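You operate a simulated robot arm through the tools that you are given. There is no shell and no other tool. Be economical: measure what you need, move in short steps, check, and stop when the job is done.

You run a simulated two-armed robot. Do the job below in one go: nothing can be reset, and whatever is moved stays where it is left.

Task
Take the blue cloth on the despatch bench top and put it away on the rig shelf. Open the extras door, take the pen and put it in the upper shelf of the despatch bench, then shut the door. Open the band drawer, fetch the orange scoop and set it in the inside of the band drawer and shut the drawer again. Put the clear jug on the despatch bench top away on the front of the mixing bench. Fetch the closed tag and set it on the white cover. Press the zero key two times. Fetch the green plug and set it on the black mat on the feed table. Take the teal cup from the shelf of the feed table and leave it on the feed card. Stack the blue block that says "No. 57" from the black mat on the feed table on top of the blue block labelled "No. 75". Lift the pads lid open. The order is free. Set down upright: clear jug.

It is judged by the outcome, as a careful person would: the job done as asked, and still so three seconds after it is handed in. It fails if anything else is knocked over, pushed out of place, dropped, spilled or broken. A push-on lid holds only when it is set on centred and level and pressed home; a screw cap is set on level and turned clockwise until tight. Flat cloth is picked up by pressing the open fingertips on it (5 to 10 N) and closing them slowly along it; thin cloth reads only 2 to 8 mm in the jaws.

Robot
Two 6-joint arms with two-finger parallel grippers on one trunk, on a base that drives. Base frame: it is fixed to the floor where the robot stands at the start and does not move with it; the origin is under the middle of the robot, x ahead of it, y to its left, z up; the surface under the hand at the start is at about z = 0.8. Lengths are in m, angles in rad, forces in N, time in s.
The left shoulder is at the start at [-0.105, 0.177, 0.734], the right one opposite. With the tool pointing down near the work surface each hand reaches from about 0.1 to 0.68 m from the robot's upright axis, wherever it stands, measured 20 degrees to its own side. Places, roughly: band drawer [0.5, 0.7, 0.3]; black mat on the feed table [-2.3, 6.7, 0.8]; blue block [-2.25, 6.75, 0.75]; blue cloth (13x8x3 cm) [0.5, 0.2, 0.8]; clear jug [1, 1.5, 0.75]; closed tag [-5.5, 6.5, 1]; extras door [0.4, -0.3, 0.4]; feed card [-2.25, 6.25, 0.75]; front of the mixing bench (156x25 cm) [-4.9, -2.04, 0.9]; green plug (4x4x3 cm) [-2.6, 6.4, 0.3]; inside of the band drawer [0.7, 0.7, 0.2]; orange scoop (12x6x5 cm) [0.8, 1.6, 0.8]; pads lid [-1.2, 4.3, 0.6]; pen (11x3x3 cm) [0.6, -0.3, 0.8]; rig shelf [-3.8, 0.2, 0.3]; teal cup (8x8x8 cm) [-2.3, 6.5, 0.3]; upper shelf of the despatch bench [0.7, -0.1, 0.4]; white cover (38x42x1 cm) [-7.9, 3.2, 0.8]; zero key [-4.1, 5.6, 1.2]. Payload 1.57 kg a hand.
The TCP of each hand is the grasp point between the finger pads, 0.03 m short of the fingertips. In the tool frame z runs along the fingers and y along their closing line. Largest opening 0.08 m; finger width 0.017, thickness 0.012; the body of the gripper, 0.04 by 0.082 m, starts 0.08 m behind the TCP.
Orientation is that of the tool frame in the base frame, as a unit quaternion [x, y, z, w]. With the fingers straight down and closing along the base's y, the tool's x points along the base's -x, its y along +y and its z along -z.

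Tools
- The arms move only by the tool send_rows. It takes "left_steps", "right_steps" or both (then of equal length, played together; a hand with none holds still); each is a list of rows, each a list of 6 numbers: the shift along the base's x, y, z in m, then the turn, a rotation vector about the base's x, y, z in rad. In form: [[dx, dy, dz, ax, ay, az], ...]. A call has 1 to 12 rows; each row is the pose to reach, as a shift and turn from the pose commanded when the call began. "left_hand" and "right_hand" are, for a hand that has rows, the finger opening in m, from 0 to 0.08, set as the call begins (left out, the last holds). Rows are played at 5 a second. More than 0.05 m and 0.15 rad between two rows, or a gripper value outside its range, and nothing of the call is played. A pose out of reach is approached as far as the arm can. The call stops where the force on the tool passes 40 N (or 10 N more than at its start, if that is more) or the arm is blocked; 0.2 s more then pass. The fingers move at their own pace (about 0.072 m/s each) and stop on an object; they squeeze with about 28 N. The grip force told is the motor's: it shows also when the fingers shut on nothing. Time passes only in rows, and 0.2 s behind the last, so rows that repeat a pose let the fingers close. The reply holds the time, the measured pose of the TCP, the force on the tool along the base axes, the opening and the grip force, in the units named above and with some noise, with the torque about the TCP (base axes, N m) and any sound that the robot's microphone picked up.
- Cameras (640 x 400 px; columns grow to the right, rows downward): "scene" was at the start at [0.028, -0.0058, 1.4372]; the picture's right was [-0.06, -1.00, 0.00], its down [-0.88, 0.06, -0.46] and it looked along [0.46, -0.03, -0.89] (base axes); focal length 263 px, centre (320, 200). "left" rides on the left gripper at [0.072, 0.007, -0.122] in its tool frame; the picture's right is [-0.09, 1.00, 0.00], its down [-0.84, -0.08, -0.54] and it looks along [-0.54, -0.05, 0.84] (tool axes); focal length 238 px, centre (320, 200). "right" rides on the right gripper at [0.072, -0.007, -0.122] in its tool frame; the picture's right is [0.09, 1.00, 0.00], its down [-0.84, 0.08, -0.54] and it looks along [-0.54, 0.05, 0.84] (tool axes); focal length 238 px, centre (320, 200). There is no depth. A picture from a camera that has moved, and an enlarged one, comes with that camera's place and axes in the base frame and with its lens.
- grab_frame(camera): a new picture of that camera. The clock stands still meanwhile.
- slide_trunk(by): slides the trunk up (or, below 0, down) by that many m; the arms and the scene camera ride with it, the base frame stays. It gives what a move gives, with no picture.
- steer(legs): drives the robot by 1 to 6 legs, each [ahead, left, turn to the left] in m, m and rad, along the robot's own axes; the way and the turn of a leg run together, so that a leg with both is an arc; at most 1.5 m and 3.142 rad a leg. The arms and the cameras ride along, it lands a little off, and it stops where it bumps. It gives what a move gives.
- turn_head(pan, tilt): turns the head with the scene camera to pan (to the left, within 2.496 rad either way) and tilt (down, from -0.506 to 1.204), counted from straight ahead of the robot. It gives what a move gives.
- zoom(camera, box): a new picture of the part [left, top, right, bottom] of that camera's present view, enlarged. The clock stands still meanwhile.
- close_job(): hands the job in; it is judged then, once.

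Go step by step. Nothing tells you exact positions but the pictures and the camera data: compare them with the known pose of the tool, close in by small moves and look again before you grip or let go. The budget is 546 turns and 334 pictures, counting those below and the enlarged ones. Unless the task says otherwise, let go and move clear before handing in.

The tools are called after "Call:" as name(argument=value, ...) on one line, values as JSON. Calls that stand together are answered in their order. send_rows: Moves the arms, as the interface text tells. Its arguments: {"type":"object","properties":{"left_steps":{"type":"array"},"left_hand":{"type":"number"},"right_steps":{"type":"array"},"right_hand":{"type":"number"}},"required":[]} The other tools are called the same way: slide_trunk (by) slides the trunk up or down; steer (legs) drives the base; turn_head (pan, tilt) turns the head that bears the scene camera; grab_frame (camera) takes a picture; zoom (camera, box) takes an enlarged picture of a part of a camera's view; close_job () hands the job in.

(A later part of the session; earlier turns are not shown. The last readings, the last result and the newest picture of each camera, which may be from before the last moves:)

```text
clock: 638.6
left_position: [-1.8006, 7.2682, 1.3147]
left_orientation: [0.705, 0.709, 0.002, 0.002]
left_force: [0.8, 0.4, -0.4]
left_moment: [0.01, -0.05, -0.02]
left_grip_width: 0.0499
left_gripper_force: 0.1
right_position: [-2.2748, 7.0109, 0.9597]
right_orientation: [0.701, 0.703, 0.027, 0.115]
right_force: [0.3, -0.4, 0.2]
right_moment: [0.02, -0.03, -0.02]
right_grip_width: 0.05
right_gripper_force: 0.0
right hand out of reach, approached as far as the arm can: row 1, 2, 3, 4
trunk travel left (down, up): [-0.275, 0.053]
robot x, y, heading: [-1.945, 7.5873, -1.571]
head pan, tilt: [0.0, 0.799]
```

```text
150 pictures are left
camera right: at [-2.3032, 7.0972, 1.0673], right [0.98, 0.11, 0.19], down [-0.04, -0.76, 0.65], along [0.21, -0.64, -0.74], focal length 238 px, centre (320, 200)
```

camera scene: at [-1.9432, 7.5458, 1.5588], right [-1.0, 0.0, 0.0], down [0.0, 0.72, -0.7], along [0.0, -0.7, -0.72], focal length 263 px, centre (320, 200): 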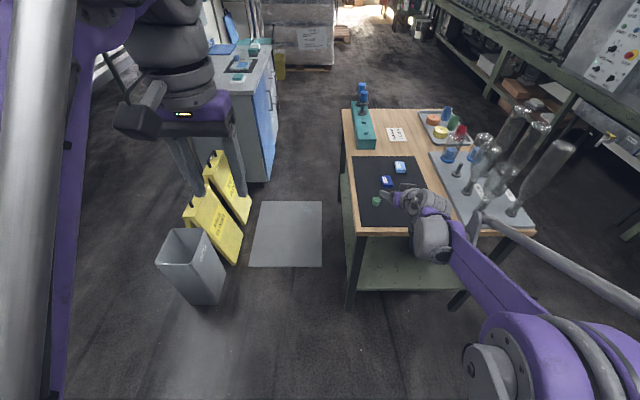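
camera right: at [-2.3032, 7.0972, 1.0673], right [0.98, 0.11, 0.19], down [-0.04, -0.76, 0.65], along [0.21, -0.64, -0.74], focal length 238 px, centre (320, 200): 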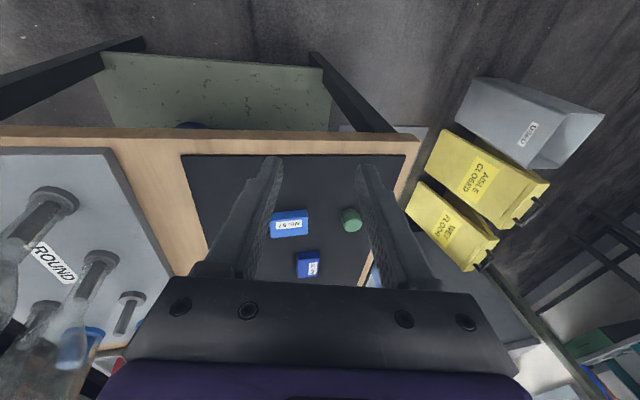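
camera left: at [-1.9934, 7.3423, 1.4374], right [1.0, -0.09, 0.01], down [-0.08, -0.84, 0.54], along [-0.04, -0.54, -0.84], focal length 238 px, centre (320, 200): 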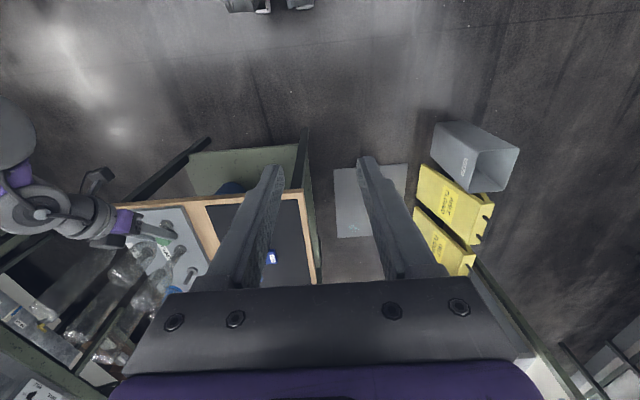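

Call:
send_rows(right_steps=[[0, 0.03, 0.0, 0.03, 0.05, 0], [0, 0.06, 0.0, 0.06, 0.1, 0], [0, 0.09, 0.0, 0.09, 0.15, 0], [0, 0.12, 0.0, 0.12, 0.2, 0], [0, 0.14, -0.02, 0.127, 0.22, 0], [0, 0.14, -0.05, 0.127, 0.22, 0]])

```text
clock: 640.0
left_position: [-1.8022, 7.2694, 1.3151]
left_orientation: [0.705, 0.709, 0.003, 0.002]
left_force: [0.0, 0.2, -0.2]
left_moment: [0.0, 0.02, -0.01]
left_grip_width: 0.0499
left_gripper_force: 0.1
right_position: [-2.2994, 7.1629, 0.9139]
right_orientation: [0.702, 0.704, 0.025, 0.104]
right_force: [-0.6, -0.3, 0.1]
right_moment: [-0.02, 0.0, 0.0]
right_grip_width: 0.0499
right_gripper_force: 0.0
right hand out of reach, approached as far as the arm can: row 1, 2, 3, 4, 5, 6
trunk travel left (down, up): [-0.275, 0.053]
robot x, y, heading: [-1.9446, 7.5847, -1.572]
head pan, tilt: [0.0, 0.799]
```

Call:
send_rows(right_steps=[[0, 0.01, 0.045, 0, 0, 0], [0, 0.02, 0.09, 0, 0, 0], [0, 0.03, 0.135, 0, 0, 0], [0, 0.04, 0.18, 0, 0, 0], [0, 0.05, 0.225, 0.03, 0.05, 0], [0, 0.06, 0.27, 0.06, 0.1, 0], [0, 0.07, 0.315, 0.09, 0.15, 0], [0, 0.07, 0.36, 0.1, 0.2, 0]])

Call:
turn_head(pan=-0.4, tilt=0.8)

Call:
grab_frame(camera="scene")

```text
clock: 641.8
left_position: [-1.8003, 7.2711, 1.3155]
left_orientation: [0.705, 0.709, 0.003, 0.003]
left_force: [-0.2, -0.2, 0.5]
left_moment: [0.01, 0.02, 0.01]
left_grip_width: 0.0501
left_gripper_force: 0.2
right_position: [-2.3183, 7.2471, 1.2652]
right_orientation: [0.702, 0.706, 0.003, 0.096]
right_force: [0.1, 0.3, 0.4]
right_moment: [0.05, -0.02, -0.03]
right_grip_width: 0.05
right_gripper_force: 0.2
right hand out of reach, approached as far as the arm can: row 5, 6, 7, 8
trunk travel left (down, up): [-0.275, 0.053]
robot x, y, heading: [-1.9445, 7.5858, -1.571]
head pan, tilt: [0.0, 0.799]
```

```text
clock: 642.7
left_position: [-1.8004, 7.2695, 1.3139]
left_orientation: [0.705, 0.709, 0.002, 0.003]
left_force: [-0.1, -1.5, -0.3]
left_moment: [0.03, -0.01, -0.04]
left_grip_width: 0.0501
left_gripper_force: 0.1
right_position: [-2.3188, 7.247, 1.2651]
right_orientation: [0.701, 0.706, 0.004, 0.096]
right_force: [-0.3, -0.6, 0.6]
right_moment: [-0.02, -0.01, -0.01]
right_grip_width: 0.05
right_gripper_force: 0.1
trunk travel left (down, up): [-0.275, 0.053]
robot x, y, heading: [-1.9443, 7.5853, -1.571]
head pan, tilt: [-0.4, 0.799]
```

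```text
149 pictures are left
camera scene: at [-1.9747, 7.5513, 1.5588], right [-0.92, 0.39, 0.0], down [0.28, 0.66, -0.7], along [-0.27, -0.64, -0.72], focal length 263 px, centre (320, 200)
```

scene: 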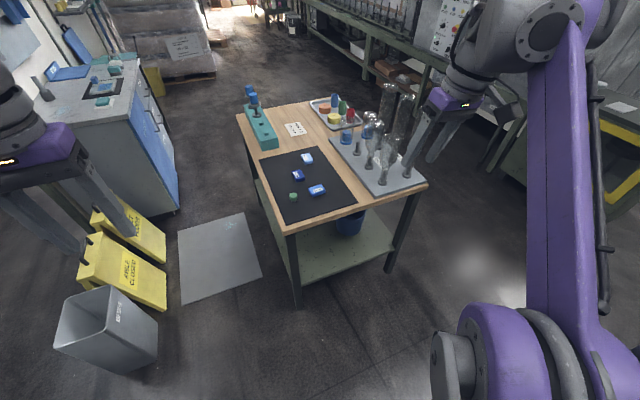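

The right wrist is at a limit; I use the left hand for the blocks instead. I shift the robot to the right.

Call:
steer(legs=[[0, -0.47, 0], [0.15, 0, 0]])

Call:
grab_frame(camera="left")

```text
clock: 648.4
left_position: [-2.2775, 7.1215, 1.3145]
left_orientation: [0.706, 0.708, 0.002, 0.003]
left_force: [-0.2, 0.5, 1.4]
left_moment: [-0.01, -0.04, 0.02]
left_grip_width: 0.05
left_gripper_force: 0.1
right_position: [-2.7952, 7.0992, 1.2645]
right_orientation: [0.703, 0.705, 0.003, 0.097]
right_force: [-0.3, -0.4, 0.6]
right_moment: [-0.01, 0.0, 0.0]
right_grip_width: 0.0502
right_gripper_force: 0.1
trunk travel left (down, up): [-0.275, 0.053]
robot x, y, heading: [-2.4194, 7.438, -1.575]
head pan, tilt: [-0.4, 0.799]
```

```text
148 pictures are left
camera left: at [-2.2717, 7.1933, 1.4375], right [1.0, -0.09, 0.01], down [-0.08, -0.84, 0.54], along [-0.04, -0.54, -0.84], focal length 238 px, centre (320, 200)
```

left: 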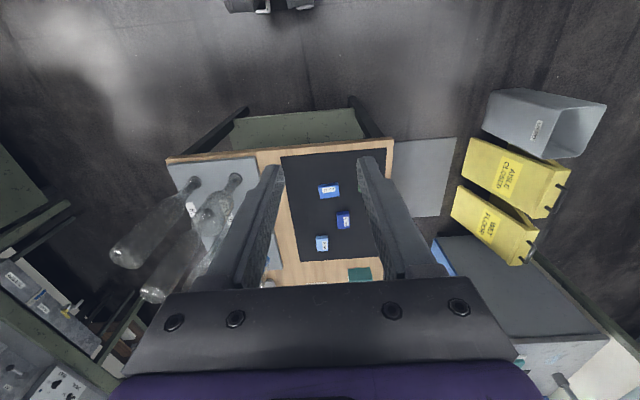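

Call:
send_rows(left_steps=[[0, -0.03, -0.035, 0, 0, 0], [0, -0.06, -0.07, 0, 0, 0], [0, -0.09, -0.105, 0, 0, 0], [0.002, -0.12, -0.14, 0, 0, 0], [0.003, -0.15, -0.175, 0, 0, 0], [0.004, -0.18, -0.21, 0, 0, 0], [0.005, -0.21, -0.245, 0, 0, 0], [0.006, -0.24, -0.28, 0, 0, 0], [0.006, -0.275, -0.31, 0, 0, 0], [0.006, -0.31, -0.34, 0, 0, 0]], left_hand=0.07)

Call:
grab_frame(camera="left")

```text
clock: 650.6
left_position: [-2.2725, 6.8092, 0.9741]
left_orientation: [0.706, 0.708, 0.002, 0.002]
left_force: [0.7, -0.6, -0.5]
left_moment: [0.02, -0.01, 0.0]
left_grip_width: 0.0701
left_gripper_force: 0.0
right_position: [-2.7943, 7.0985, 1.2646]
right_orientation: [0.702, 0.705, 0.004, 0.097]
right_force: [0.1, -0.1, -0.1]
right_moment: [-0.01, 0.04, 0.02]
right_grip_width: 0.0498
right_gripper_force: 0.0
trunk travel left (down, up): [-0.275, 0.053]
robot x, y, heading: [-2.4213, 7.4393, -1.575]
head pan, tilt: [-0.4, 0.799]
```

```text
147 pictures are left
camera left: at [-2.2666, 6.8806, 1.0973], right [1.0, -0.09, 0.01], down [-0.08, -0.84, 0.54], along [-0.04, -0.54, -0.84], focal length 238 px, centre (320, 200)
```

left: 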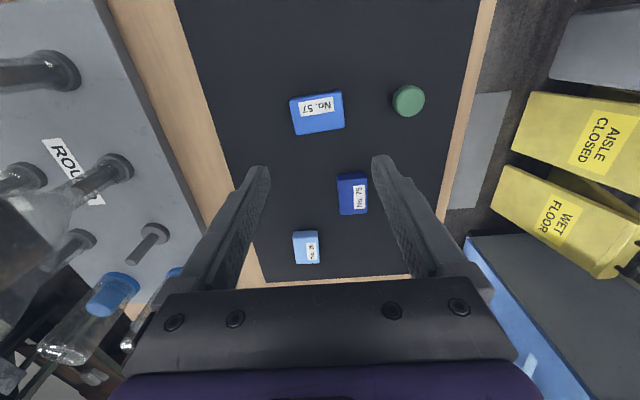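

Call:
send_rows(left_steps=[[0, 0.004, -0.04, 0, 0, 0], [0, 0.004, -0.08, 0, 0, 0.03], [0, 0.004, -0.11, 0, 0, 0.05]], left_hand=0.08)

Call:
grab_frame(camera="left")

```text
clock: 651.4
left_position: [-2.2724, 6.8157, 0.8637]
left_orientation: [0.688, 0.725, 0.001, 0.002]
left_force: [0.0, -0.6, -1.0]
left_moment: [-0.01, 0.02, -0.01]
left_grip_width: 0.08
left_gripper_force: 0.0
right_position: [-2.7953, 7.0991, 1.2632]
right_orientation: [0.703, 0.705, 0.004, 0.096]
right_force: [0.0, -0.7, -0.6]
right_moment: [0.0, -0.02, 0.0]
right_grip_width: 0.0501
right_gripper_force: 0.3
trunk travel left (down, up): [-0.275, 0.053]
robot x, y, heading: [-2.4185, 7.4392, -1.574]
head pan, tilt: [-0.4, 0.799]
```

```text
146 pictures are left
camera left: at [-2.2695, 6.8876, 0.9862], right [1.0, -0.04, 0.01], down [-0.04, -0.84, 0.54], along [-0.02, -0.54, -0.84], focal length 238 px, centre (320, 200)
```

left: 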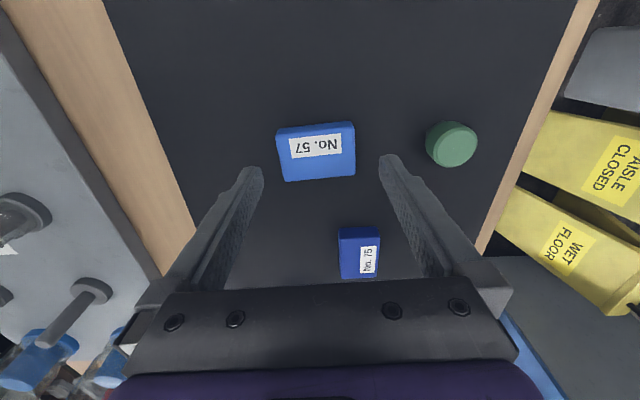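

Call:
send_rows(left_steps=[[-0.002, -0.003, -0.02, 0, 0, 0], [-0.002, -0.003, -0.038, 0, 0, 0], [-0.002, -0.003, -0.045, 0, 0, 0]])

Call:
send_rows(left_steps=[[0, 0, 0, 0, 0, 0], [0, 0, 0, 0, 0, 0], [0, 0, 0, 0, 0, 0]], left_hand=0.0)

Call:
grab_frame(camera="left")

```text
clock: 652.2
left_position: [-2.2731, 6.8128, 0.8184]
left_orientation: [0.689, 0.725, 0.003, 0.002]
left_force: [-0.7, -0.4, 0.3]
left_moment: [-0.01, -0.02, 0.02]
left_grip_width: 0.0802
left_gripper_force: 0.0
right_position: [-2.795, 7.0996, 1.2638]
right_orientation: [0.703, 0.705, 0.004, 0.096]
right_force: [0.3, 0.0, -0.2]
right_moment: [-0.02, 0.0, 0.01]
right_grip_width: 0.0504
right_gripper_force: 0.1
trunk travel left (down, up): [-0.275, 0.053]
robot x, y, heading: [-2.4182, 7.4334, -1.574]
head pan, tilt: [-0.4, 0.799]
```

```text
clock: 653.0
left_position: [-2.2727, 6.8112, 0.8193]
left_orientation: [0.688, 0.726, 0.002, 0.003]
left_force: [1.1, 0.1, -0.1]
left_moment: [-0.02, 0.01, 0.02]
left_grip_width: 0.0611
left_gripper_force: 28.0
right_position: [-2.7932, 7.0995, 1.2648]
right_orientation: [0.703, 0.704, 0.003, 0.096]
right_force: [-0.7, -0.9, -0.1]
right_moment: [0.0, -0.02, -0.03]
right_grip_width: 0.0501
right_gripper_force: 0.1
trunk travel left (down, up): [-0.275, 0.053]
robot x, y, heading: [-2.4206, 7.4384, -1.571]
head pan, tilt: [-0.4, 0.799]
```

```text
145 pictures are left
camera left: at [-2.2708, 6.8841, 0.942], right [1.0, -0.04, 0.01], down [-0.04, -0.84, 0.54], along [-0.02, -0.54, -0.84], focal length 238 px, centre (320, 200)
```

left: 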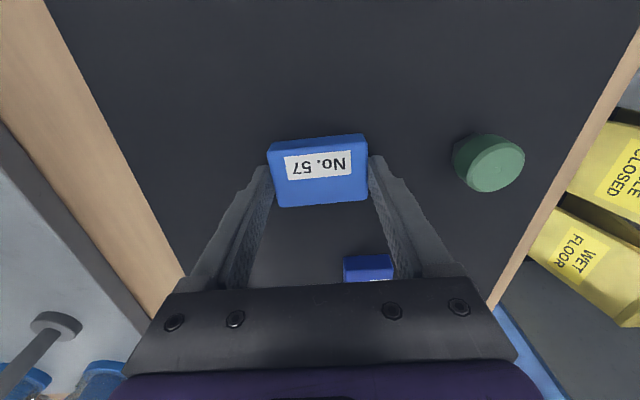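

Gripped. I lift it, drive 10 cm nearer and carry it over block 75.

Call:
send_rows(left_steps=[[0, 0, 0.03, 0, 0, 0], [0, 0, 0.06, 0, 0, 0], [0, 0, 0.08, 0, 0, 0]])

Call:
steer(legs=[[0.1, 0, 0]])

Call:
grab_frame(camera="left")

```text
clock: 653.8
left_position: [-2.2715, 6.8116, 0.9009]
left_orientation: [0.688, 0.726, 0.003, 0.002]
left_force: [0.0, 0.2, -0.8]
left_moment: [-0.01, 0.0, 0.0]
left_grip_width: 0.0611
left_gripper_force: 28.2
right_position: [-2.7946, 7.0992, 1.2654]
right_orientation: [0.703, 0.704, 0.003, 0.096]
right_force: [0.6, 0.0, 0.5]
right_moment: [-0.01, -0.03, 0.03]
right_grip_width: 0.0498
right_gripper_force: 0.1
trunk travel left (down, up): [-0.275, 0.053]
robot x, y, heading: [-2.4178, 7.4381, -1.572]
head pan, tilt: [-0.4, 0.799]
```

```text
clock: 654.9
left_position: [-2.272, 6.7142, 0.9002]
left_orientation: [0.688, 0.725, 0.002, 0.002]
left_force: [0.5, -0.5, -1.0]
left_moment: [0.01, -0.01, 0.0]
left_grip_width: 0.0609
left_gripper_force: 28.2
right_position: [-2.7951, 7.0022, 1.2649]
right_orientation: [0.702, 0.705, 0.004, 0.097]
right_force: [0.2, -0.7, -0.2]
right_moment: [0.03, -0.01, -0.02]
right_grip_width: 0.0498
right_gripper_force: 0.1
trunk travel left (down, up): [-0.275, 0.053]
robot x, y, heading: [-2.421, 7.3383, -1.577]
head pan, tilt: [-0.4, 0.799]
```

```text
144 pictures are left
camera left: at [-2.2702, 6.787, 1.0231], right [1.0, -0.04, 0.01], down [-0.04, -0.84, 0.54], along [-0.02, -0.54, -0.84], focal length 238 px, centre (320, 200)
```

left: 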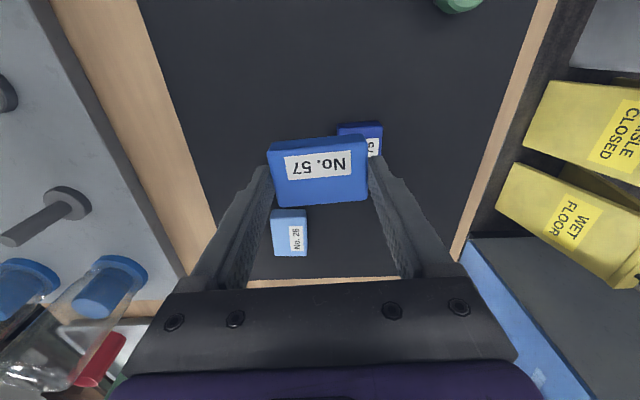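

Call:
send_rows(left_steps=[[0.018, -0.007, 0, 0, 0, -0.02], [0.037, -0.0145, 0, 0, 0, -0.05], [0.037, -0.0145, -0.015, 0, 0, -0.05], [0.037, -0.0145, -0.03, 0, 0, -0.05], [0.037, -0.0145, -0.037, 0, 0, -0.05]])

Call:
grab_frame(camera="left")

Call:
turn_head(pan=0.15, tilt=0.95)

Call:
zoom(camera="scene", box=[240, 80, 400, 240])

```text
clock: 656.1
left_position: [-2.2353, 6.7007, 0.8641]
left_orientation: [0.706, 0.708, 0.003, 0.002]
left_force: [0.1, 0.9, -0.7]
left_moment: [0.01, -0.01, -0.01]
left_grip_width: 0.0611
left_gripper_force: 28.2
right_position: [-2.7948, 7.002, 1.2644]
right_orientation: [0.702, 0.705, 0.003, 0.096]
right_force: [-0.1, 0.5, -0.4]
right_moment: [0.03, -0.02, -0.03]
right_grip_width: 0.0501
right_gripper_force: 0.0
trunk travel left (down, up): [-0.275, 0.053]
robot x, y, heading: [-2.4192, 7.3383, -1.573]
head pan, tilt: [-0.4, 0.799]
```

```text
143 pictures are left
camera left: at [-2.2302, 6.7723, 0.9862], right [1.0, -0.09, 0.01], down [-0.08, -0.84, 0.54], along [-0.04, -0.54, -0.84], focal length 238 px, centre (320, 200)
```

left: 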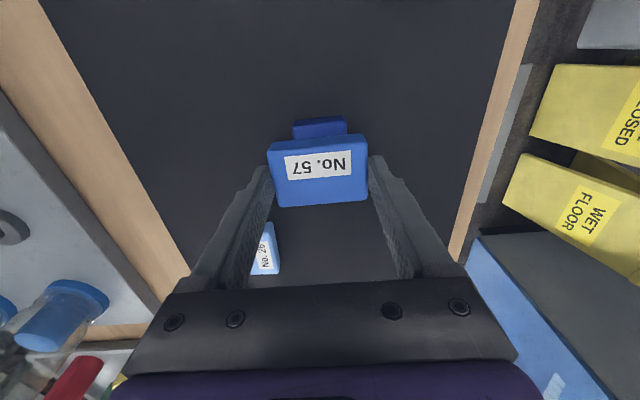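

```text
clock: 657.1
left_position: [-2.2362, 6.7001, 0.8629]
left_orientation: [0.706, 0.708, 0.003, 0.003]
left_force: [0.3, 0.4, -0.1]
left_moment: [-0.01, 0.02, 0.02]
left_grip_width: 0.0612
left_gripper_force: 27.8
right_position: [-2.7956, 7.0025, 1.265]
right_orientation: [0.703, 0.705, 0.003, 0.096]
right_force: [-0.1, 0.3, 0.2]
right_moment: [0.01, -0.04, -0.02]
right_grip_width: 0.0499
right_gripper_force: 0.1
trunk travel left (down, up): [-0.275, 0.053]
robot x, y, heading: [-2.4237, 7.3401, -1.577]
head pan, tilt: [0.15, 0.949]
```

```text
2.50 times, centred on (320, 160) of scene
camera zoom: at [-2.4084, 7.3073, 1.5472], right [-0.99, -0.15, 0.0], down [-0.12, 0.8, -0.58], along [0.08, -0.58, -0.81], focal length 658 px, centre (320, 300)
```

zoom: 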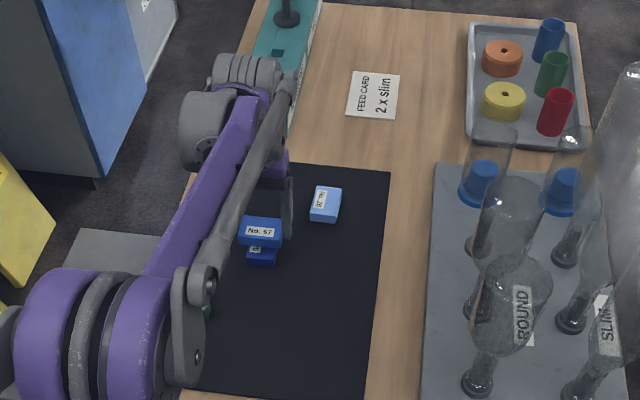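

Aligned over block 75. I lower until it rests.

Call:
send_rows(left_steps=[[0, 0, -0.006, 0, 0, 0], [0, 0, -0.01, 0, 0, 0], [0, 0, -0.013, 0, 0, 0], [0, 0, -0.016, 0, 0, 0], [0, 0, -0.019, 0, 0, 0], [0, 0, -0.022, 0, 0, 0]])

Call:
grab_frame(camera="left")

```text
clock: 658.5
left_position: [-2.2353, 6.6997, 0.8406]
left_orientation: [0.706, 0.709, 0.002, 0.003]
left_force: [0.1, -0.3, -0.5]
left_moment: [-0.02, 0.0, 0.01]
left_grip_width: 0.061
left_gripper_force: 28.1
right_position: [-2.7948, 7.0016, 1.2656]
right_orientation: [0.703, 0.705, 0.003, 0.096]
right_force: [-0.5, 1.1, 0.2]
right_moment: [0.03, 0.02, 0.02]
right_grip_width: 0.0502
right_gripper_force: 0.0
trunk travel left (down, up): [-0.275, 0.053]
robot x, y, heading: [-2.4236, 7.3371, -1.576]
head pan, tilt: [0.15, 0.949]
```

```text
141 pictures are left
camera left: at [-2.2297, 6.7717, 0.9638], right [1.0, -0.09, 0.01], down [-0.08, -0.84, 0.54], along [-0.04, -0.54, -0.84], focal length 238 px, centre (320, 200)
```

left: 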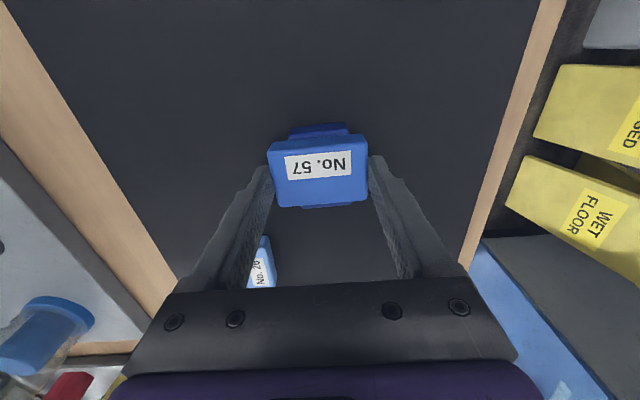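

Call:
send_rows(left_steps=[[0, 0, -0.002, 0, 0, 0], [0, 0, -0.004, 0, 0, 0], [0, 0, -0.006, 0, 0, 0]])

```text
clock: 659.3
left_position: [-2.2339, 6.702, 0.8373]
left_orientation: [0.706, 0.708, 0.002, 0.003]
left_force: [1.4, -0.8, 19.9]
left_moment: [-0.04, 0.01, 0.04]
left_grip_width: 0.061
left_gripper_force: 28.3
right_position: [-2.7938, 7.0037, 1.2662]
right_orientation: [0.703, 0.705, 0.002, 0.097]
right_force: [0.2, 0.5, -0.6]
right_moment: [0.03, -0.01, -0.01]
right_grip_width: 0.0502
right_gripper_force: 0.1
trunk travel left (down, up): [-0.275, 0.053]
robot x, y, heading: [-2.421, 7.3408, -1.576]
head pan, tilt: [0.15, 0.949]
```

Contact. I ease off, release and lift away.

Call:
send_rows(left_steps=[[0, 0, 0.003, 0, 0, 0], [0, 0, 0.003, 0, 0, 0]])

Call:
send_rows(left_steps=[[0, 0, 0, 0, 0, 0], [0, 0, 0, 0, 0, 0]], left_hand=0.08)

Call:
send_rows(left_steps=[[0, 0, 0.03, 0, 0, 0], [0, 0, 0.07, 0, 0, 0], [0, 0, 0.11, 0, 0, 0], [0, 0.02, 0.15, 0, 0, 0], [0, 0.05, 0.18, 0, 0, 0], [0, 0.09, 0.2, 0, 0, 0]])

Call:
grab_frame(camera="left")

```text
clock: 659.9
left_position: [-2.2356, 6.699, 0.8369]
left_orientation: [0.706, 0.708, 0.002, 0.002]
left_force: [-0.3, -1.1, -0.3]
left_moment: [-0.03, 0.03, 0.0]
left_grip_width: 0.0608
left_gripper_force: 27.9
right_position: [-2.7947, 7.0018, 1.2646]
right_orientation: [0.703, 0.705, 0.004, 0.096]
right_force: [1.4, -0.7, 0.5]
right_moment: [0.03, -0.04, 0.02]
right_grip_width: 0.0498
right_gripper_force: 0.0
trunk travel left (down, up): [-0.275, 0.053]
robot x, y, heading: [-2.4211, 7.3402, -1.572]
head pan, tilt: [0.15, 0.949]
```

```text
clock: 660.5
left_position: [-2.235, 6.6996, 0.839]
left_orientation: [0.706, 0.708, 0.003, 0.003]
left_force: [0.8, 0.3, -0.4]
left_moment: [0.04, -0.02, 0.04]
left_grip_width: 0.0801
left_gripper_force: 0.1
right_position: [-2.796, 7.0033, 1.2639]
right_orientation: [0.703, 0.705, 0.003, 0.095]
right_force: [-0.9, 0.2, -0.4]
right_moment: [-0.01, 0.0, 0.04]
right_grip_width: 0.05
right_gripper_force: 0.1
trunk travel left (down, up): [-0.275, 0.053]
robot x, y, heading: [-2.4189, 7.3407, -1.573]
head pan, tilt: [0.15, 0.949]
```

```text
clock: 661.9
left_position: [-2.2345, 6.7887, 1.0385]
left_orientation: [0.706, 0.709, 0.002, 0.003]
left_force: [0.5, 0.4, -0.4]
left_moment: [0.0, -0.03, 0.02]
left_grip_width: 0.0799
left_gripper_force: 0.1
right_position: [-2.7952, 7.0038, 1.2641]
right_orientation: [0.703, 0.705, 0.003, 0.096]
right_force: [1.1, -0.2, -0.1]
right_moment: [-0.02, 0.03, -0.02]
right_grip_width: 0.0502
right_gripper_force: 0.0
trunk travel left (down, up): [-0.275, 0.053]
robot x, y, heading: [-2.42, 7.3442, -1.578]
head pan, tilt: [0.15, 0.949]
```

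```text
140 pictures are left
camera left: at [-2.2288, 6.8626, 1.1617], right [1.0, -0.09, 0.01], down [-0.08, -0.84, 0.54], along [-0.04, -0.54, -0.84], focal length 238 px, centre (320, 200)
```

left: 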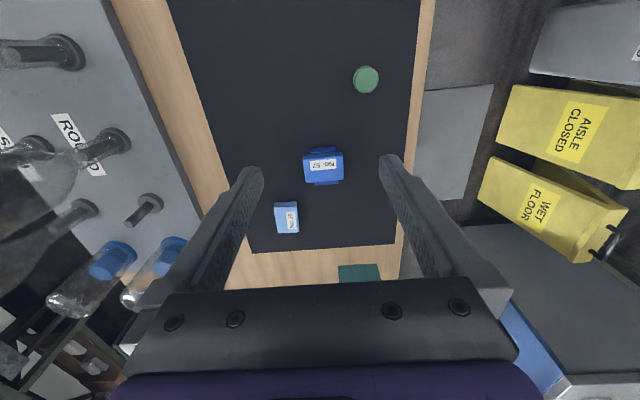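

Block 57 sits on 75 and the plug stands on the mat. Now the teal cup: I go round to the front of the table.

Call:
steer(legs=[[-0.4, 0, 0], [0, -0.92, 0], [1.4, 0, 0], [0.95, 0, 0]])

Call:
steer(legs=[[0, 0, 1.58], [0, 0, 1.57]])

Call:
turn_head(pan=-0.5, tilt=0.6)

Call:
grab_frame(camera="scene")

```text
clock: 683.7
left_position: [-3.2334, 4.8499, 1.0383]
left_orientation: [0.714, 0.7, 0.002, 0.003]
left_force: [-1.0, -0.5, 1.0]
left_moment: [0.01, -0.02, -0.03]
left_grip_width: 0.0801
left_gripper_force: 0.1
right_position: [-3.79, 5.076, 1.2657]
right_orientation: [0.711, 0.697, 0.002, 0.096]
right_force: [-0.4, -0.6, 0.2]
right_moment: [0.02, 0.06, 0.02]
right_grip_width: 0.0497
right_gripper_force: 0.0
trunk travel left (down, up): [-0.275, 0.053]
robot x, y, heading: [-3.4094, 5.4095, -1.595]
head pan, tilt: [0.15, 0.949]
```

```text
clock: 691.6
left_position: [-3.5608, 5.9679, 1.0372]
left_orientation: [-0.687, 0.726, 0.003, -0.003]
left_force: [-0.7, 0.0, 0.4]
left_moment: [0.0, 0.0, 0.02]
left_grip_width: 0.0798
left_gripper_force: 0.0
right_position: [-3.0135, 5.7208, 1.2653]
right_orientation: [-0.684, 0.723, 0.095, -0.001]
right_force: [-0.1, 0.1, 1.2]
right_moment: [-0.01, 0.01, 0.03]
right_grip_width: 0.0502
right_gripper_force: 0.0
trunk travel left (down, up): [-0.275, 0.053]
robot x, y, heading: [-3.4029, 5.4086, 1.507]
head pan, tilt: [0.15, 0.949]
```

```text
clock: 692.7
left_position: [-3.5605, 5.9671, 1.0383]
left_orientation: [-0.687, 0.727, 0.002, -0.002]
left_force: [-0.2, -0.2, -0.1]
left_moment: [-0.03, -0.02, 0.0]
left_grip_width: 0.0799
left_gripper_force: 0.0
right_position: [-3.0135, 5.7215, 1.2642]
right_orientation: [-0.684, 0.723, 0.096, -0.001]
right_force: [0.7, -0.3, -0.3]
right_moment: [-0.02, 0.01, 0.03]
right_grip_width: 0.0501
right_gripper_force: 0.1
trunk travel left (down, up): [-0.275, 0.053]
robot x, y, heading: [-3.4105, 5.4053, 1.508]
head pan, tilt: [-0.499, 0.6]
```

```text
139 pictures are left
camera scene: at [-3.3628, 5.4384, 1.5756], right [0.85, -0.53, 0.0], down [-0.3, -0.48, -0.82], along [0.44, 0.7, -0.57], focal length 263 px, centre (320, 200)
```

scene: 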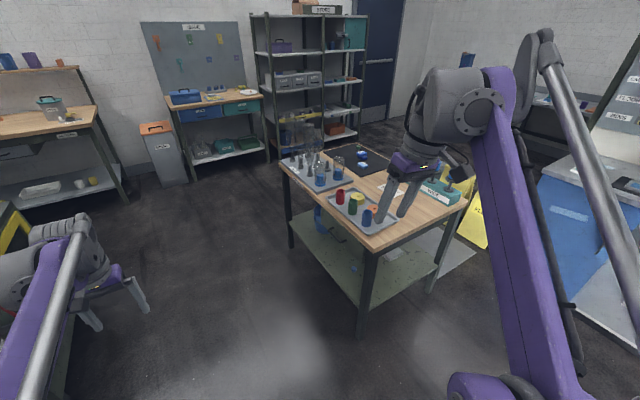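

Call:
steer(legs=[[-0.25, 0, 0.06], [0, -1.22, 0]])

Call:
slide_trunk(by=-0.24)

Call:
turn_head(pan=0.0, tilt=0.6)

Call:
grab_frame(camera="scene")

```text
clock: 705.2
left_position: [-2.3643, 5.7069, 1.0382]
left_orientation: [0.71, -0.704, -0.002, 0.003]
left_force: [0.3, 0.2, -1.4]
left_moment: [0.0, -0.01, -0.01]
left_grip_width: 0.0799
left_gripper_force: 0.1
right_position: [-1.8023, 5.4957, 1.263]
right_orientation: [0.706, -0.702, -0.096, 0.004]
right_force: [-0.3, 0.7, 0.3]
right_moment: [0.0, -0.05, -0.01]
right_grip_width: 0.0502
right_gripper_force: 0.0
trunk travel left (down, up): [-0.275, 0.053]
robot x, y, heading: [-2.179, 5.1609, 1.57]
head pan, tilt: [-0.499, 0.6]
```

```text
clock: 707.7
left_position: [-2.3641, 5.7084, 0.7983]
left_orientation: [0.71, -0.704, -0.002, 0.002]
left_force: [0.8, -0.6, 0.4]
left_moment: [0.01, 0.03, 0.0]
left_grip_width: 0.0801
left_gripper_force: 0.0
right_position: [-1.8024, 5.4962, 1.025]
right_orientation: [0.705, -0.702, -0.096, 0.003]
right_force: [-0.5, -0.4, 0.6]
right_moment: [-0.01, 0.05, 0.05]
right_grip_width: 0.0501
right_gripper_force: 0.1
trunk travel left (down, up): [-0.035, 0.293]
robot x, y, heading: [-2.1758, 5.1577, 1.572]
head pan, tilt: [-0.499, 0.6]
```

```text
clock: 708.6
left_position: [-2.3627, 5.7076, 0.7986]
left_orientation: [0.709, -0.705, -0.003, 0.003]
left_force: [-0.3, -0.2, 0.1]
left_moment: [0.02, 0.02, 0.04]
left_grip_width: 0.0801
left_gripper_force: 0.0
right_position: [-1.8014, 5.4959, 1.0242]
right_orientation: [0.706, -0.702, -0.095, 0.003]
right_force: [0.5, -0.1, 0.6]
right_moment: [-0.02, -0.02, -0.02]
right_grip_width: 0.0499
right_gripper_force: 0.1
trunk travel left (down, up): [-0.035, 0.293]
robot x, y, heading: [-2.1776, 5.1599, 1.571]
head pan, tilt: [0.0, 0.6]
```

```text
138 pictures are left
camera scene: at [-2.1756, 5.2468, 1.3262], right [1.0, 0.0, 0.0], down [0.0, -0.56, -0.83], along [0.0, 0.83, -0.56], focal length 263 px, centre (320, 200)
```

scene: 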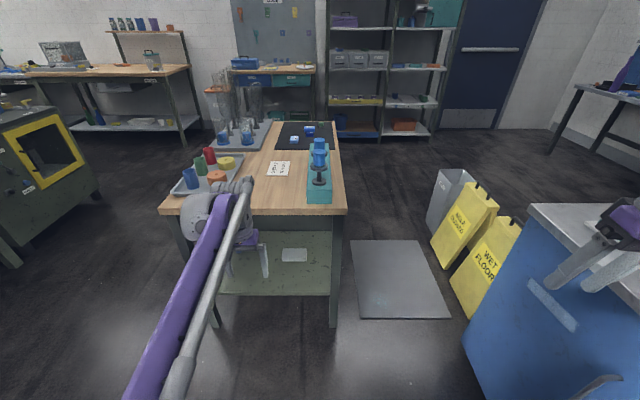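

I pitch the left hand forward and lower it to shelf height in front of the table.

Call:
send_rows(left_steps=[[0, 0, -0.04, 0, 0, 0], [0, 0, -0.08, 0.1, 0, 0], [0, -0.005, -0.12, 0.22, 0, 0], [0, -0.01, -0.16, 0.34, 0, 0], [0, -0.015, -0.2, 0.46, 0, 0], [0, -0.02, -0.235, 0.58, 0, 0], [0, -0.02, -0.27, 0.7, 0, 0], [0, -0.02, -0.3, 0.82, 0, 0], [0, -0.02, -0.33, 0.94, 0, 0], [0, -0.02, -0.36, 1.05, 0, 0]])

Call:
grab_frame(camera="left")

```text
clock: 710.8
left_position: [-2.3644, 5.6915, 0.4415]
left_orientation: [0.615, -0.608, -0.356, -0.354]
left_force: [-0.4, 0.2, 0.3]
left_moment: [0.0, -0.02, 0.01]
left_grip_width: 0.0802
left_gripper_force: 0.1
left hand out of reach, approached as far as the arm can: row 10
right_position: [-1.8025, 5.4965, 1.0242]
right_orientation: [0.706, -0.702, -0.096, 0.003]
right_force: [-0.4, -0.5, 0.3]
right_moment: [-0.03, 0.03, -0.01]
right_grip_width: 0.0501
right_gripper_force: 0.0
trunk travel left (down, up): [-0.035, 0.293]
robot x, y, heading: [-2.1748, 5.1578, 1.567]
head pan, tilt: [0.0, 0.6]
```

```text
137 pictures are left
camera left: at [-2.3702, 5.5492, 0.4393], right [-1.0, 0.04, 0.08], down [0.08, -0.05, 1.0], along [0.04, 1.0, 0.05], focal length 238 px, centre (320, 200)
```

left: 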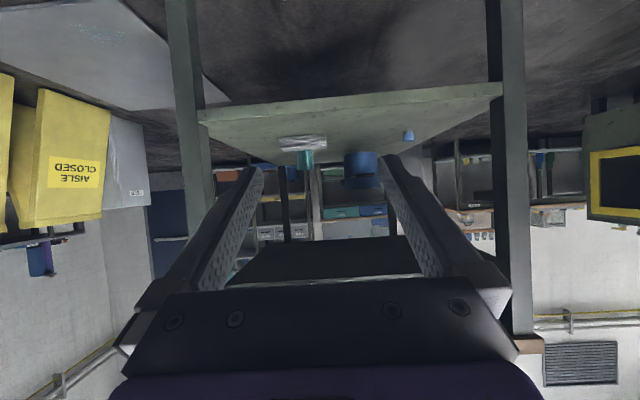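

Cup at about [-2.30, 6.40], a white pad lies in front of it. I align in x and drive the hand in under the table.

Call:
send_rows(left_steps=[[0.02, 0, -0.01, 0, 0, 0], [0.045, 0, -0.02, 0, 0, 0], [0.064, 0.0, -0.02, 0, 0, 0]])

Call:
steer(legs=[[0.35, 0, 0]])

Call:
grab_frame(camera="left")

Call:
grab_frame(camera="scene")

```text
clock: 711.6
left_position: [-2.2998, 5.6955, 0.4223]
left_orientation: [0.616, -0.608, -0.356, -0.353]
left_force: [-0.3, 0.5, 0.1]
left_moment: [-0.01, -0.03, 0.0]
left_grip_width: 0.0798
left_gripper_force: 0.0
left hand out of reach, approached as far as the arm can: row 1, 2, 3
right_position: [-1.8021, 5.4952, 1.0244]
right_orientation: [0.706, -0.701, -0.097, 0.003]
right_force: [-0.4, 0.0, 0.0]
right_moment: [0.0, -0.03, 0.02]
right_grip_width: 0.05
right_gripper_force: 0.1
trunk travel left (down, up): [-0.035, 0.293]
robot x, y, heading: [-2.1755, 5.1562, 1.576]
head pan, tilt: [0.0, 0.6]
```

```text
clock: 713.9
left_position: [-2.3015, 6.0434, 0.4235]
left_orientation: [0.616, -0.608, -0.356, -0.353]
left_force: [0.1, -0.2, -0.2]
left_moment: [0.05, -0.01, -0.05]
left_grip_width: 0.08
left_gripper_force: 0.1
right_position: [-1.804, 5.8431, 1.024]
right_orientation: [0.707, -0.701, -0.096, 0.003]
right_force: [-0.1, 0.4, 0.7]
right_moment: [-0.01, -0.01, 0.02]
right_grip_width: 0.0498
right_gripper_force: 0.0
trunk travel left (down, up): [-0.035, 0.293]
robot x, y, heading: [-2.1742, 5.5029, 1.571]
head pan, tilt: [0.0, 0.6]
```

```text
136 pictures are left
camera left: at [-2.3071, 5.9008, 0.4216], right [-1.0, 0.04, 0.08], down [0.08, -0.05, 1.0], along [0.04, 1.0, 0.05], focal length 238 px, centre (320, 200)
```

left: 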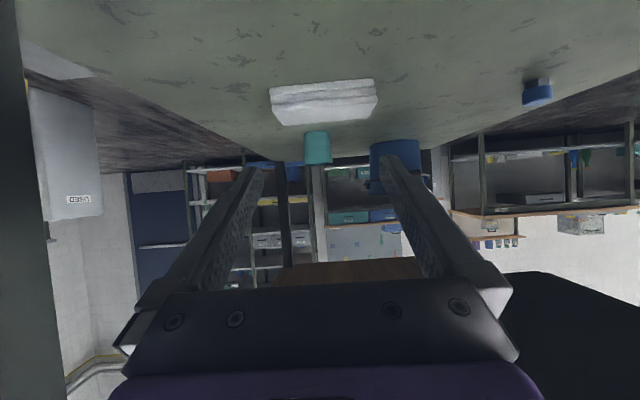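

```text
135 pictures are left
camera scene: at [-2.1763, 5.5939, 1.3262], right [1.0, 0.0, 0.0], down [0.0, -0.57, -0.82], along [0.0, 0.82, -0.57], focal length 263 px, centre (320, 200)
```

scene: 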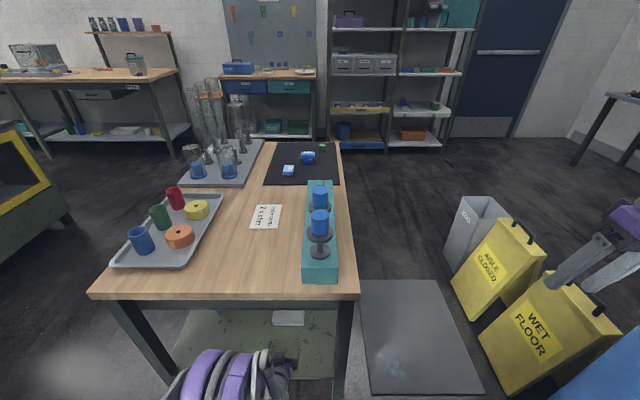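

Call:
steer(legs=[[0.22, 0, 0]])

Call:
grab_frame(camera="left")

```text
clock: 715.4
left_position: [-2.3004, 6.2061, 0.4267]
left_orientation: [0.614, -0.607, -0.357, -0.356]
left_force: [0.2, -0.7, -0.1]
left_moment: [0.01, 0.03, -0.01]
left_grip_width: 0.0799
left_gripper_force: 0.0
right_position: [-1.8056, 6.0173, 1.0261]
right_orientation: [0.709, -0.698, -0.099, 0.002]
right_force: [0.1, -1.0, -0.7]
right_moment: [0.02, -0.01, -0.01]
right_grip_width: 0.0503
right_gripper_force: 0.1
trunk travel left (down, up): [-0.035, 0.293]
robot x, y, heading: [-2.1788, 5.681, 1.578]
head pan, tilt: [0.0, 0.6]
stopped in leg 1: the robot was blocked; the commanded pose is now the measured one
```

```text
134 pictures are left
camera left: at [-2.3069, 6.0656, 0.4241], right [-1.0, 0.04, 0.08], down [0.07, -0.06, 1.0], along [0.04, 1.0, 0.05], focal length 238 px, centre (320, 200)
```

left: 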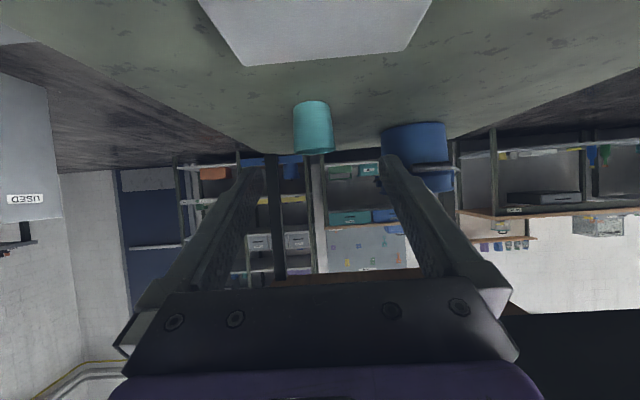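

The robot stopped against something. I look before going on.

Call:
turn_head(pan=0.0, tilt=1.1)

Call:
grab_frame(camera="scene")

```text
clock: 716.3
left_position: [-2.3022, 6.2076, 0.4262]
left_orientation: [0.614, -0.607, -0.356, -0.356]
left_force: [-1.1, -0.9, 0.4]
left_moment: [0.01, -0.03, -0.01]
left_grip_width: 0.0799
left_gripper_force: 0.1
right_position: [-1.8061, 6.0152, 1.0264]
right_orientation: [0.709, -0.698, -0.098, 0.001]
right_force: [0.5, 0.0, -0.2]
right_moment: [0.01, -0.02, 0.03]
right_grip_width: 0.0501
right_gripper_force: 0.0
trunk travel left (down, up): [-0.035, 0.293]
robot x, y, heading: [-2.1754, 5.6808, 1.576]
head pan, tilt: [0.0, 1.1]
```

```text
133 pictures are left
camera scene: at [-2.1776, 5.7359, 1.2881], right [1.0, 0.01, 0.0], down [0.01, -0.89, -0.46], along [0.0, 0.46, -0.89], focal length 263 px, centre (320, 200)
```

scene: 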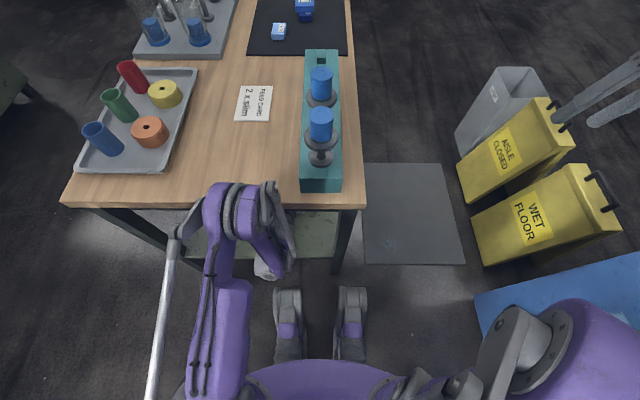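

The elbow met the table's front rail. I back off, extend the arm fully (elbow drops), then drive in.

Call:
steer(legs=[[-0.2, 0, 0]])

Call:
slide_trunk(by=-0.03)

Call:
send_rows(left_steps=[[0, 0.04, 0, 0, 0, 0], [0, 0.08, 0, 0, 0, 0], [0, 0.12, 0, 0, 0, 0], [0, 0.16, 0, 0, 0, 0], [0, 0.2, 0, 0, 0, 0], [0, 0.23, 0, 0, 0, 0]])

Call:
grab_frame(camera="scene")

```text
clock: 717.9
left_position: [-2.2985, 6.0061, 0.4224]
left_orientation: [0.616, -0.608, -0.355, -0.353]
left_force: [-0.2, -0.1, 0.4]
left_moment: [-0.02, 0.01, 0.01]
left_grip_width: 0.0799
left_gripper_force: 0.0
right_position: [-1.804, 5.8177, 1.0242]
right_orientation: [0.709, -0.698, -0.097, 0.004]
right_force: [0.0, -0.7, 1.2]
right_moment: [0.05, 0.02, -0.01]
right_grip_width: 0.0502
right_gripper_force: 0.1
trunk travel left (down, up): [-0.035, 0.293]
robot x, y, heading: [-2.1774, 5.4782, 1.582]
head pan, tilt: [0.0, 1.1]
```

```text
clock: 718.7
left_position: [-2.3005, 6.0109, 0.3953]
left_orientation: [0.617, -0.609, -0.354, -0.352]
left_force: [-0.2, 0.4, 1.0]
left_moment: [0.0, -0.03, 0.0]
left_grip_width: 0.0799
left_gripper_force: 0.1
right_position: [-1.8036, 5.8182, 0.9937]
right_orientation: [0.709, -0.699, -0.096, 0.003]
right_force: [-0.2, 0.3, -0.2]
right_moment: [0.0, -0.01, 0.0]
right_grip_width: 0.0499
right_gripper_force: 0.0
trunk travel left (down, up): [-0.005, 0.323]
robot x, y, heading: [-2.1751, 5.479, 1.578]
head pan, tilt: [0.0, 1.1]
```

```text
clock: 720.1
left_position: [-2.2985, 6.2404, 0.3955]
left_orientation: [0.616, -0.609, -0.354, -0.354]
left_force: [-0.2, 1.2, 0.3]
left_moment: [0.01, -0.01, 0.0]
left_grip_width: 0.0802
left_gripper_force: 0.0
right_position: [-1.8038, 5.8191, 0.9927]
right_orientation: [0.709, -0.699, -0.097, 0.002]
right_force: [0.1, 1.2, 0.2]
right_moment: [0.04, 0.0, 0.01]
right_grip_width: 0.05
right_gripper_force: 0.1
trunk travel left (down, up): [-0.005, 0.323]
robot x, y, heading: [-2.1759, 5.4791, 1.583]
head pan, tilt: [0.0, 1.1]
```

```text
132 pictures are left
camera scene: at [-2.1754, 5.546, 1.2623], right [1.0, 0.01, 0.0], down [0.01, -0.89, -0.45], along [0.0, 0.45, -0.89], focal length 263 px, centre (320, 200)
```

scene: 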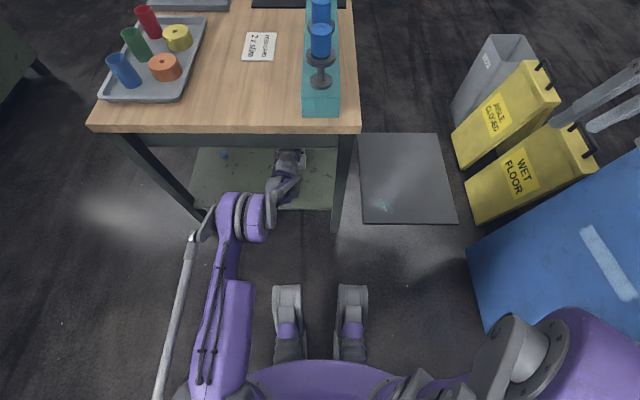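

Call:
send_rows(left_steps=[[0.009, 0.0, 0, 0, 0, 0]])

Call:
steer(legs=[[0.11, 0, 0]])

Call:
grab_frame(camera="left")

```text
clock: 720.5
left_position: [-2.2902, 6.2393, 0.3948]
left_orientation: [0.616, -0.609, -0.354, -0.352]
left_force: [0.2, 0.1, 0.0]
left_moment: [0.03, 0.0, 0.01]
left_grip_width: 0.08
left_gripper_force: 0.0
right_position: [-1.8041, 5.818, 0.9945]
right_orientation: [0.708, -0.699, -0.097, 0.003]
right_force: [0.1, 0.5, 0.2]
right_moment: [0.0, 0.0, -0.01]
right_grip_width: 0.0501
right_gripper_force: 0.0
trunk travel left (down, up): [-0.005, 0.323]
robot x, y, heading: [-2.1768, 5.4742, 1.578]
head pan, tilt: [0.0, 1.1]
```

```text
clock: 721.8
left_position: [-2.2876, 6.3291, 0.3833]
left_orientation: [0.616, -0.609, -0.354, -0.354]
left_force: [0.7, -0.5, 0.6]
left_moment: [0.01, 0.0, 0.02]
left_grip_width: 0.0801
left_gripper_force: 0.1
right_position: [-1.8061, 5.9222, 0.9948]
right_orientation: [0.711, -0.697, -0.097, 0.003]
right_force: [0.2, 0.3, 0.3]
right_moment: [0.01, -0.01, 0.02]
right_grip_width: 0.0501
right_gripper_force: 0.1
trunk travel left (down, up): [-0.005, 0.323]
robot x, y, heading: [-2.175, 5.5824, 1.586]
head pan, tilt: [0.0, 1.1]
stopped in leg 1: the robot was blocked; the commanded pose is now the measured one
```

```text
131 pictures are left
camera left: at [-2.2944, 6.1879, 0.3829], right [-1.0, 0.04, 0.07], down [0.07, -0.05, 1.0], along [0.04, 1.0, 0.05], focal length 238 px, centre (320, 200)
```

left: 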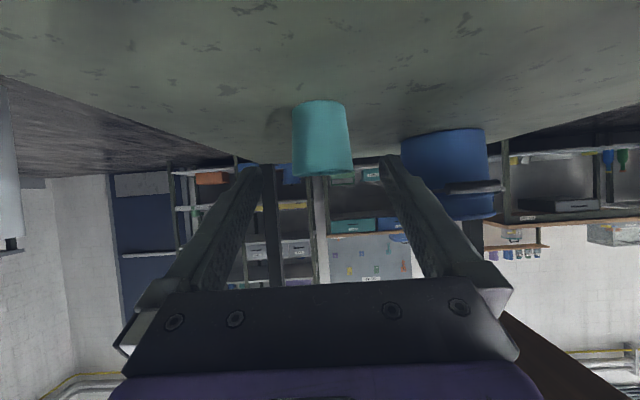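

Call:
grab_frame(camera="scene")

Call:
zoom(camera="scene", box=[170, 120, 350, 270])

```text
130 pictures are left
camera scene: at [-2.1765, 5.6478, 1.2625], right [1.0, 0.01, 0.0], down [0.01, -0.89, -0.45], along [-0.01, 0.45, -0.89], focal length 263 px, centre (320, 200)
```

scene: 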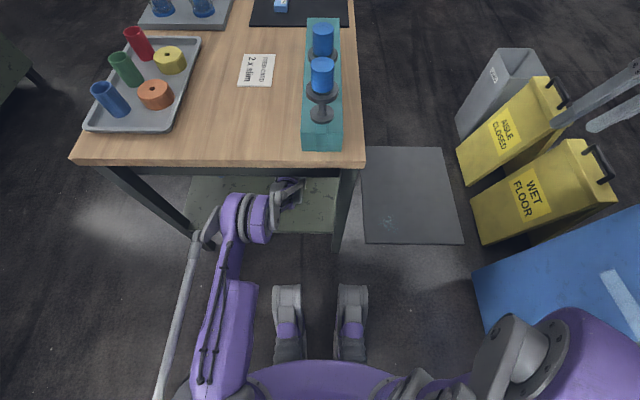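

```text
2.67 times, centred on (260, 195) of scene
camera zoom: at [-2.1765, 5.6478, 1.2625], right [1.0, 0.01, 0.0], down [0.01, -0.89, -0.45], along [-0.01, 0.45, -0.89], focal length 702 px, centre (480, 213)
```

zoom: 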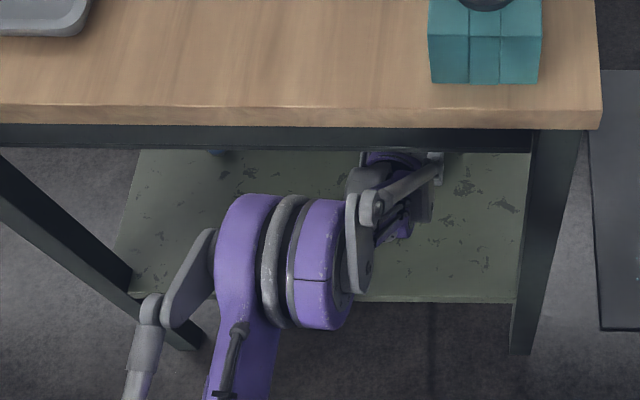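

The wrist meets the rail; a flatter hand will pass lower. I back off a little and reduce the pitch.

Call:
steer(legs=[[-0.14, 0, 0]])

Call:
send_rows(left_steps=[[0.0, 0.01, 0.0, 0.09, 0, 0], [0.0, 0.02, 0.0, 0.18, 0, 0], [0.0, 0.03, 0.0, 0.27, 0, 0], [0.0, 0.05, 0.0, 0.27, 0, 0]])

Call:
grab_frame(camera="scene")

Call:
grab_frame(camera="left")

```text
clock: 723.1
left_position: [-2.2883, 6.1913, 0.383]
left_orientation: [0.616, -0.609, -0.353, -0.354]
left_force: [-0.8, -0.7, -0.2]
left_moment: [0.02, 0.0, -0.01]
left_grip_width: 0.0799
left_gripper_force: 0.0
right_position: [-1.8045, 5.7863, 0.9944]
right_orientation: [0.712, -0.696, -0.096, 0.003]
right_force: [0.3, -0.2, -0.5]
right_moment: [-0.03, 0.0, 0.02]
right_grip_width: 0.0498
right_gripper_force: 0.0
trunk travel left (down, up): [-0.005, 0.323]
robot x, y, heading: [-2.1746, 5.4395, 1.581]
head pan, tilt: [0.0, 1.1]
```

```text
clock: 724.1
left_position: [-2.2865, 6.2427, 0.3841]
left_orientation: [0.563, -0.555, -0.432, -0.434]
left_force: [-0.6, 0.3, 0.1]
left_moment: [0.0, -0.01, -0.01]
left_grip_width: 0.08
left_gripper_force: 0.0
right_position: [-1.8049, 5.7849, 0.9935]
right_orientation: [0.711, -0.697, -0.096, 0.003]
right_force: [-0.6, -0.3, 0.4]
right_moment: [-0.02, 0.0, -0.02]
right_grip_width: 0.0499
right_gripper_force: 0.0
trunk travel left (down, up): [-0.005, 0.323]
robot x, y, heading: [-2.1757, 5.4414, 1.583]
head pan, tilt: [0.0, 1.1]
```

```text
128 pictures are left
camera scene: at [-2.1747, 5.5114, 1.2623], right [1.0, 0.01, 0.0], down [0.01, -0.89, -0.45], along [-0.01, 0.45, -0.89], focal length 263 px, centre (320, 200)
```

scene: 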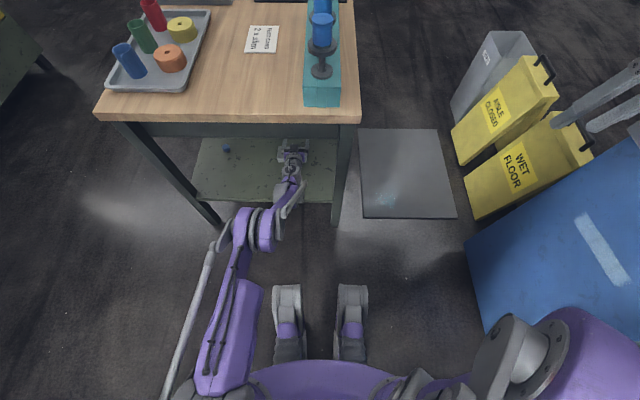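

```text
127 pictures are left
camera left: at [-2.292, 6.1065, 0.345], right [-1.0, 0.02, 0.08], down [0.07, -0.31, 0.95], along [0.04, 0.95, 0.31], focal length 238 px, centre (320, 200)
```

left: 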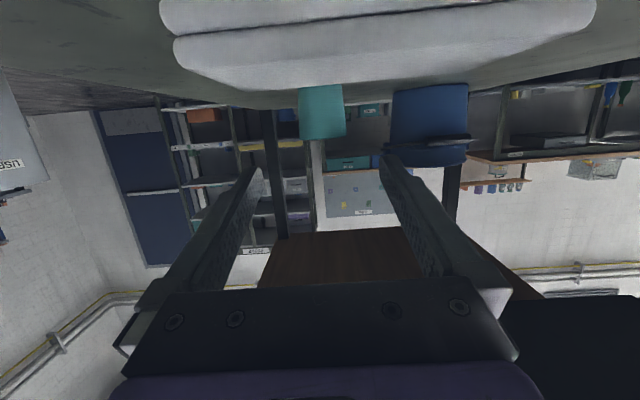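

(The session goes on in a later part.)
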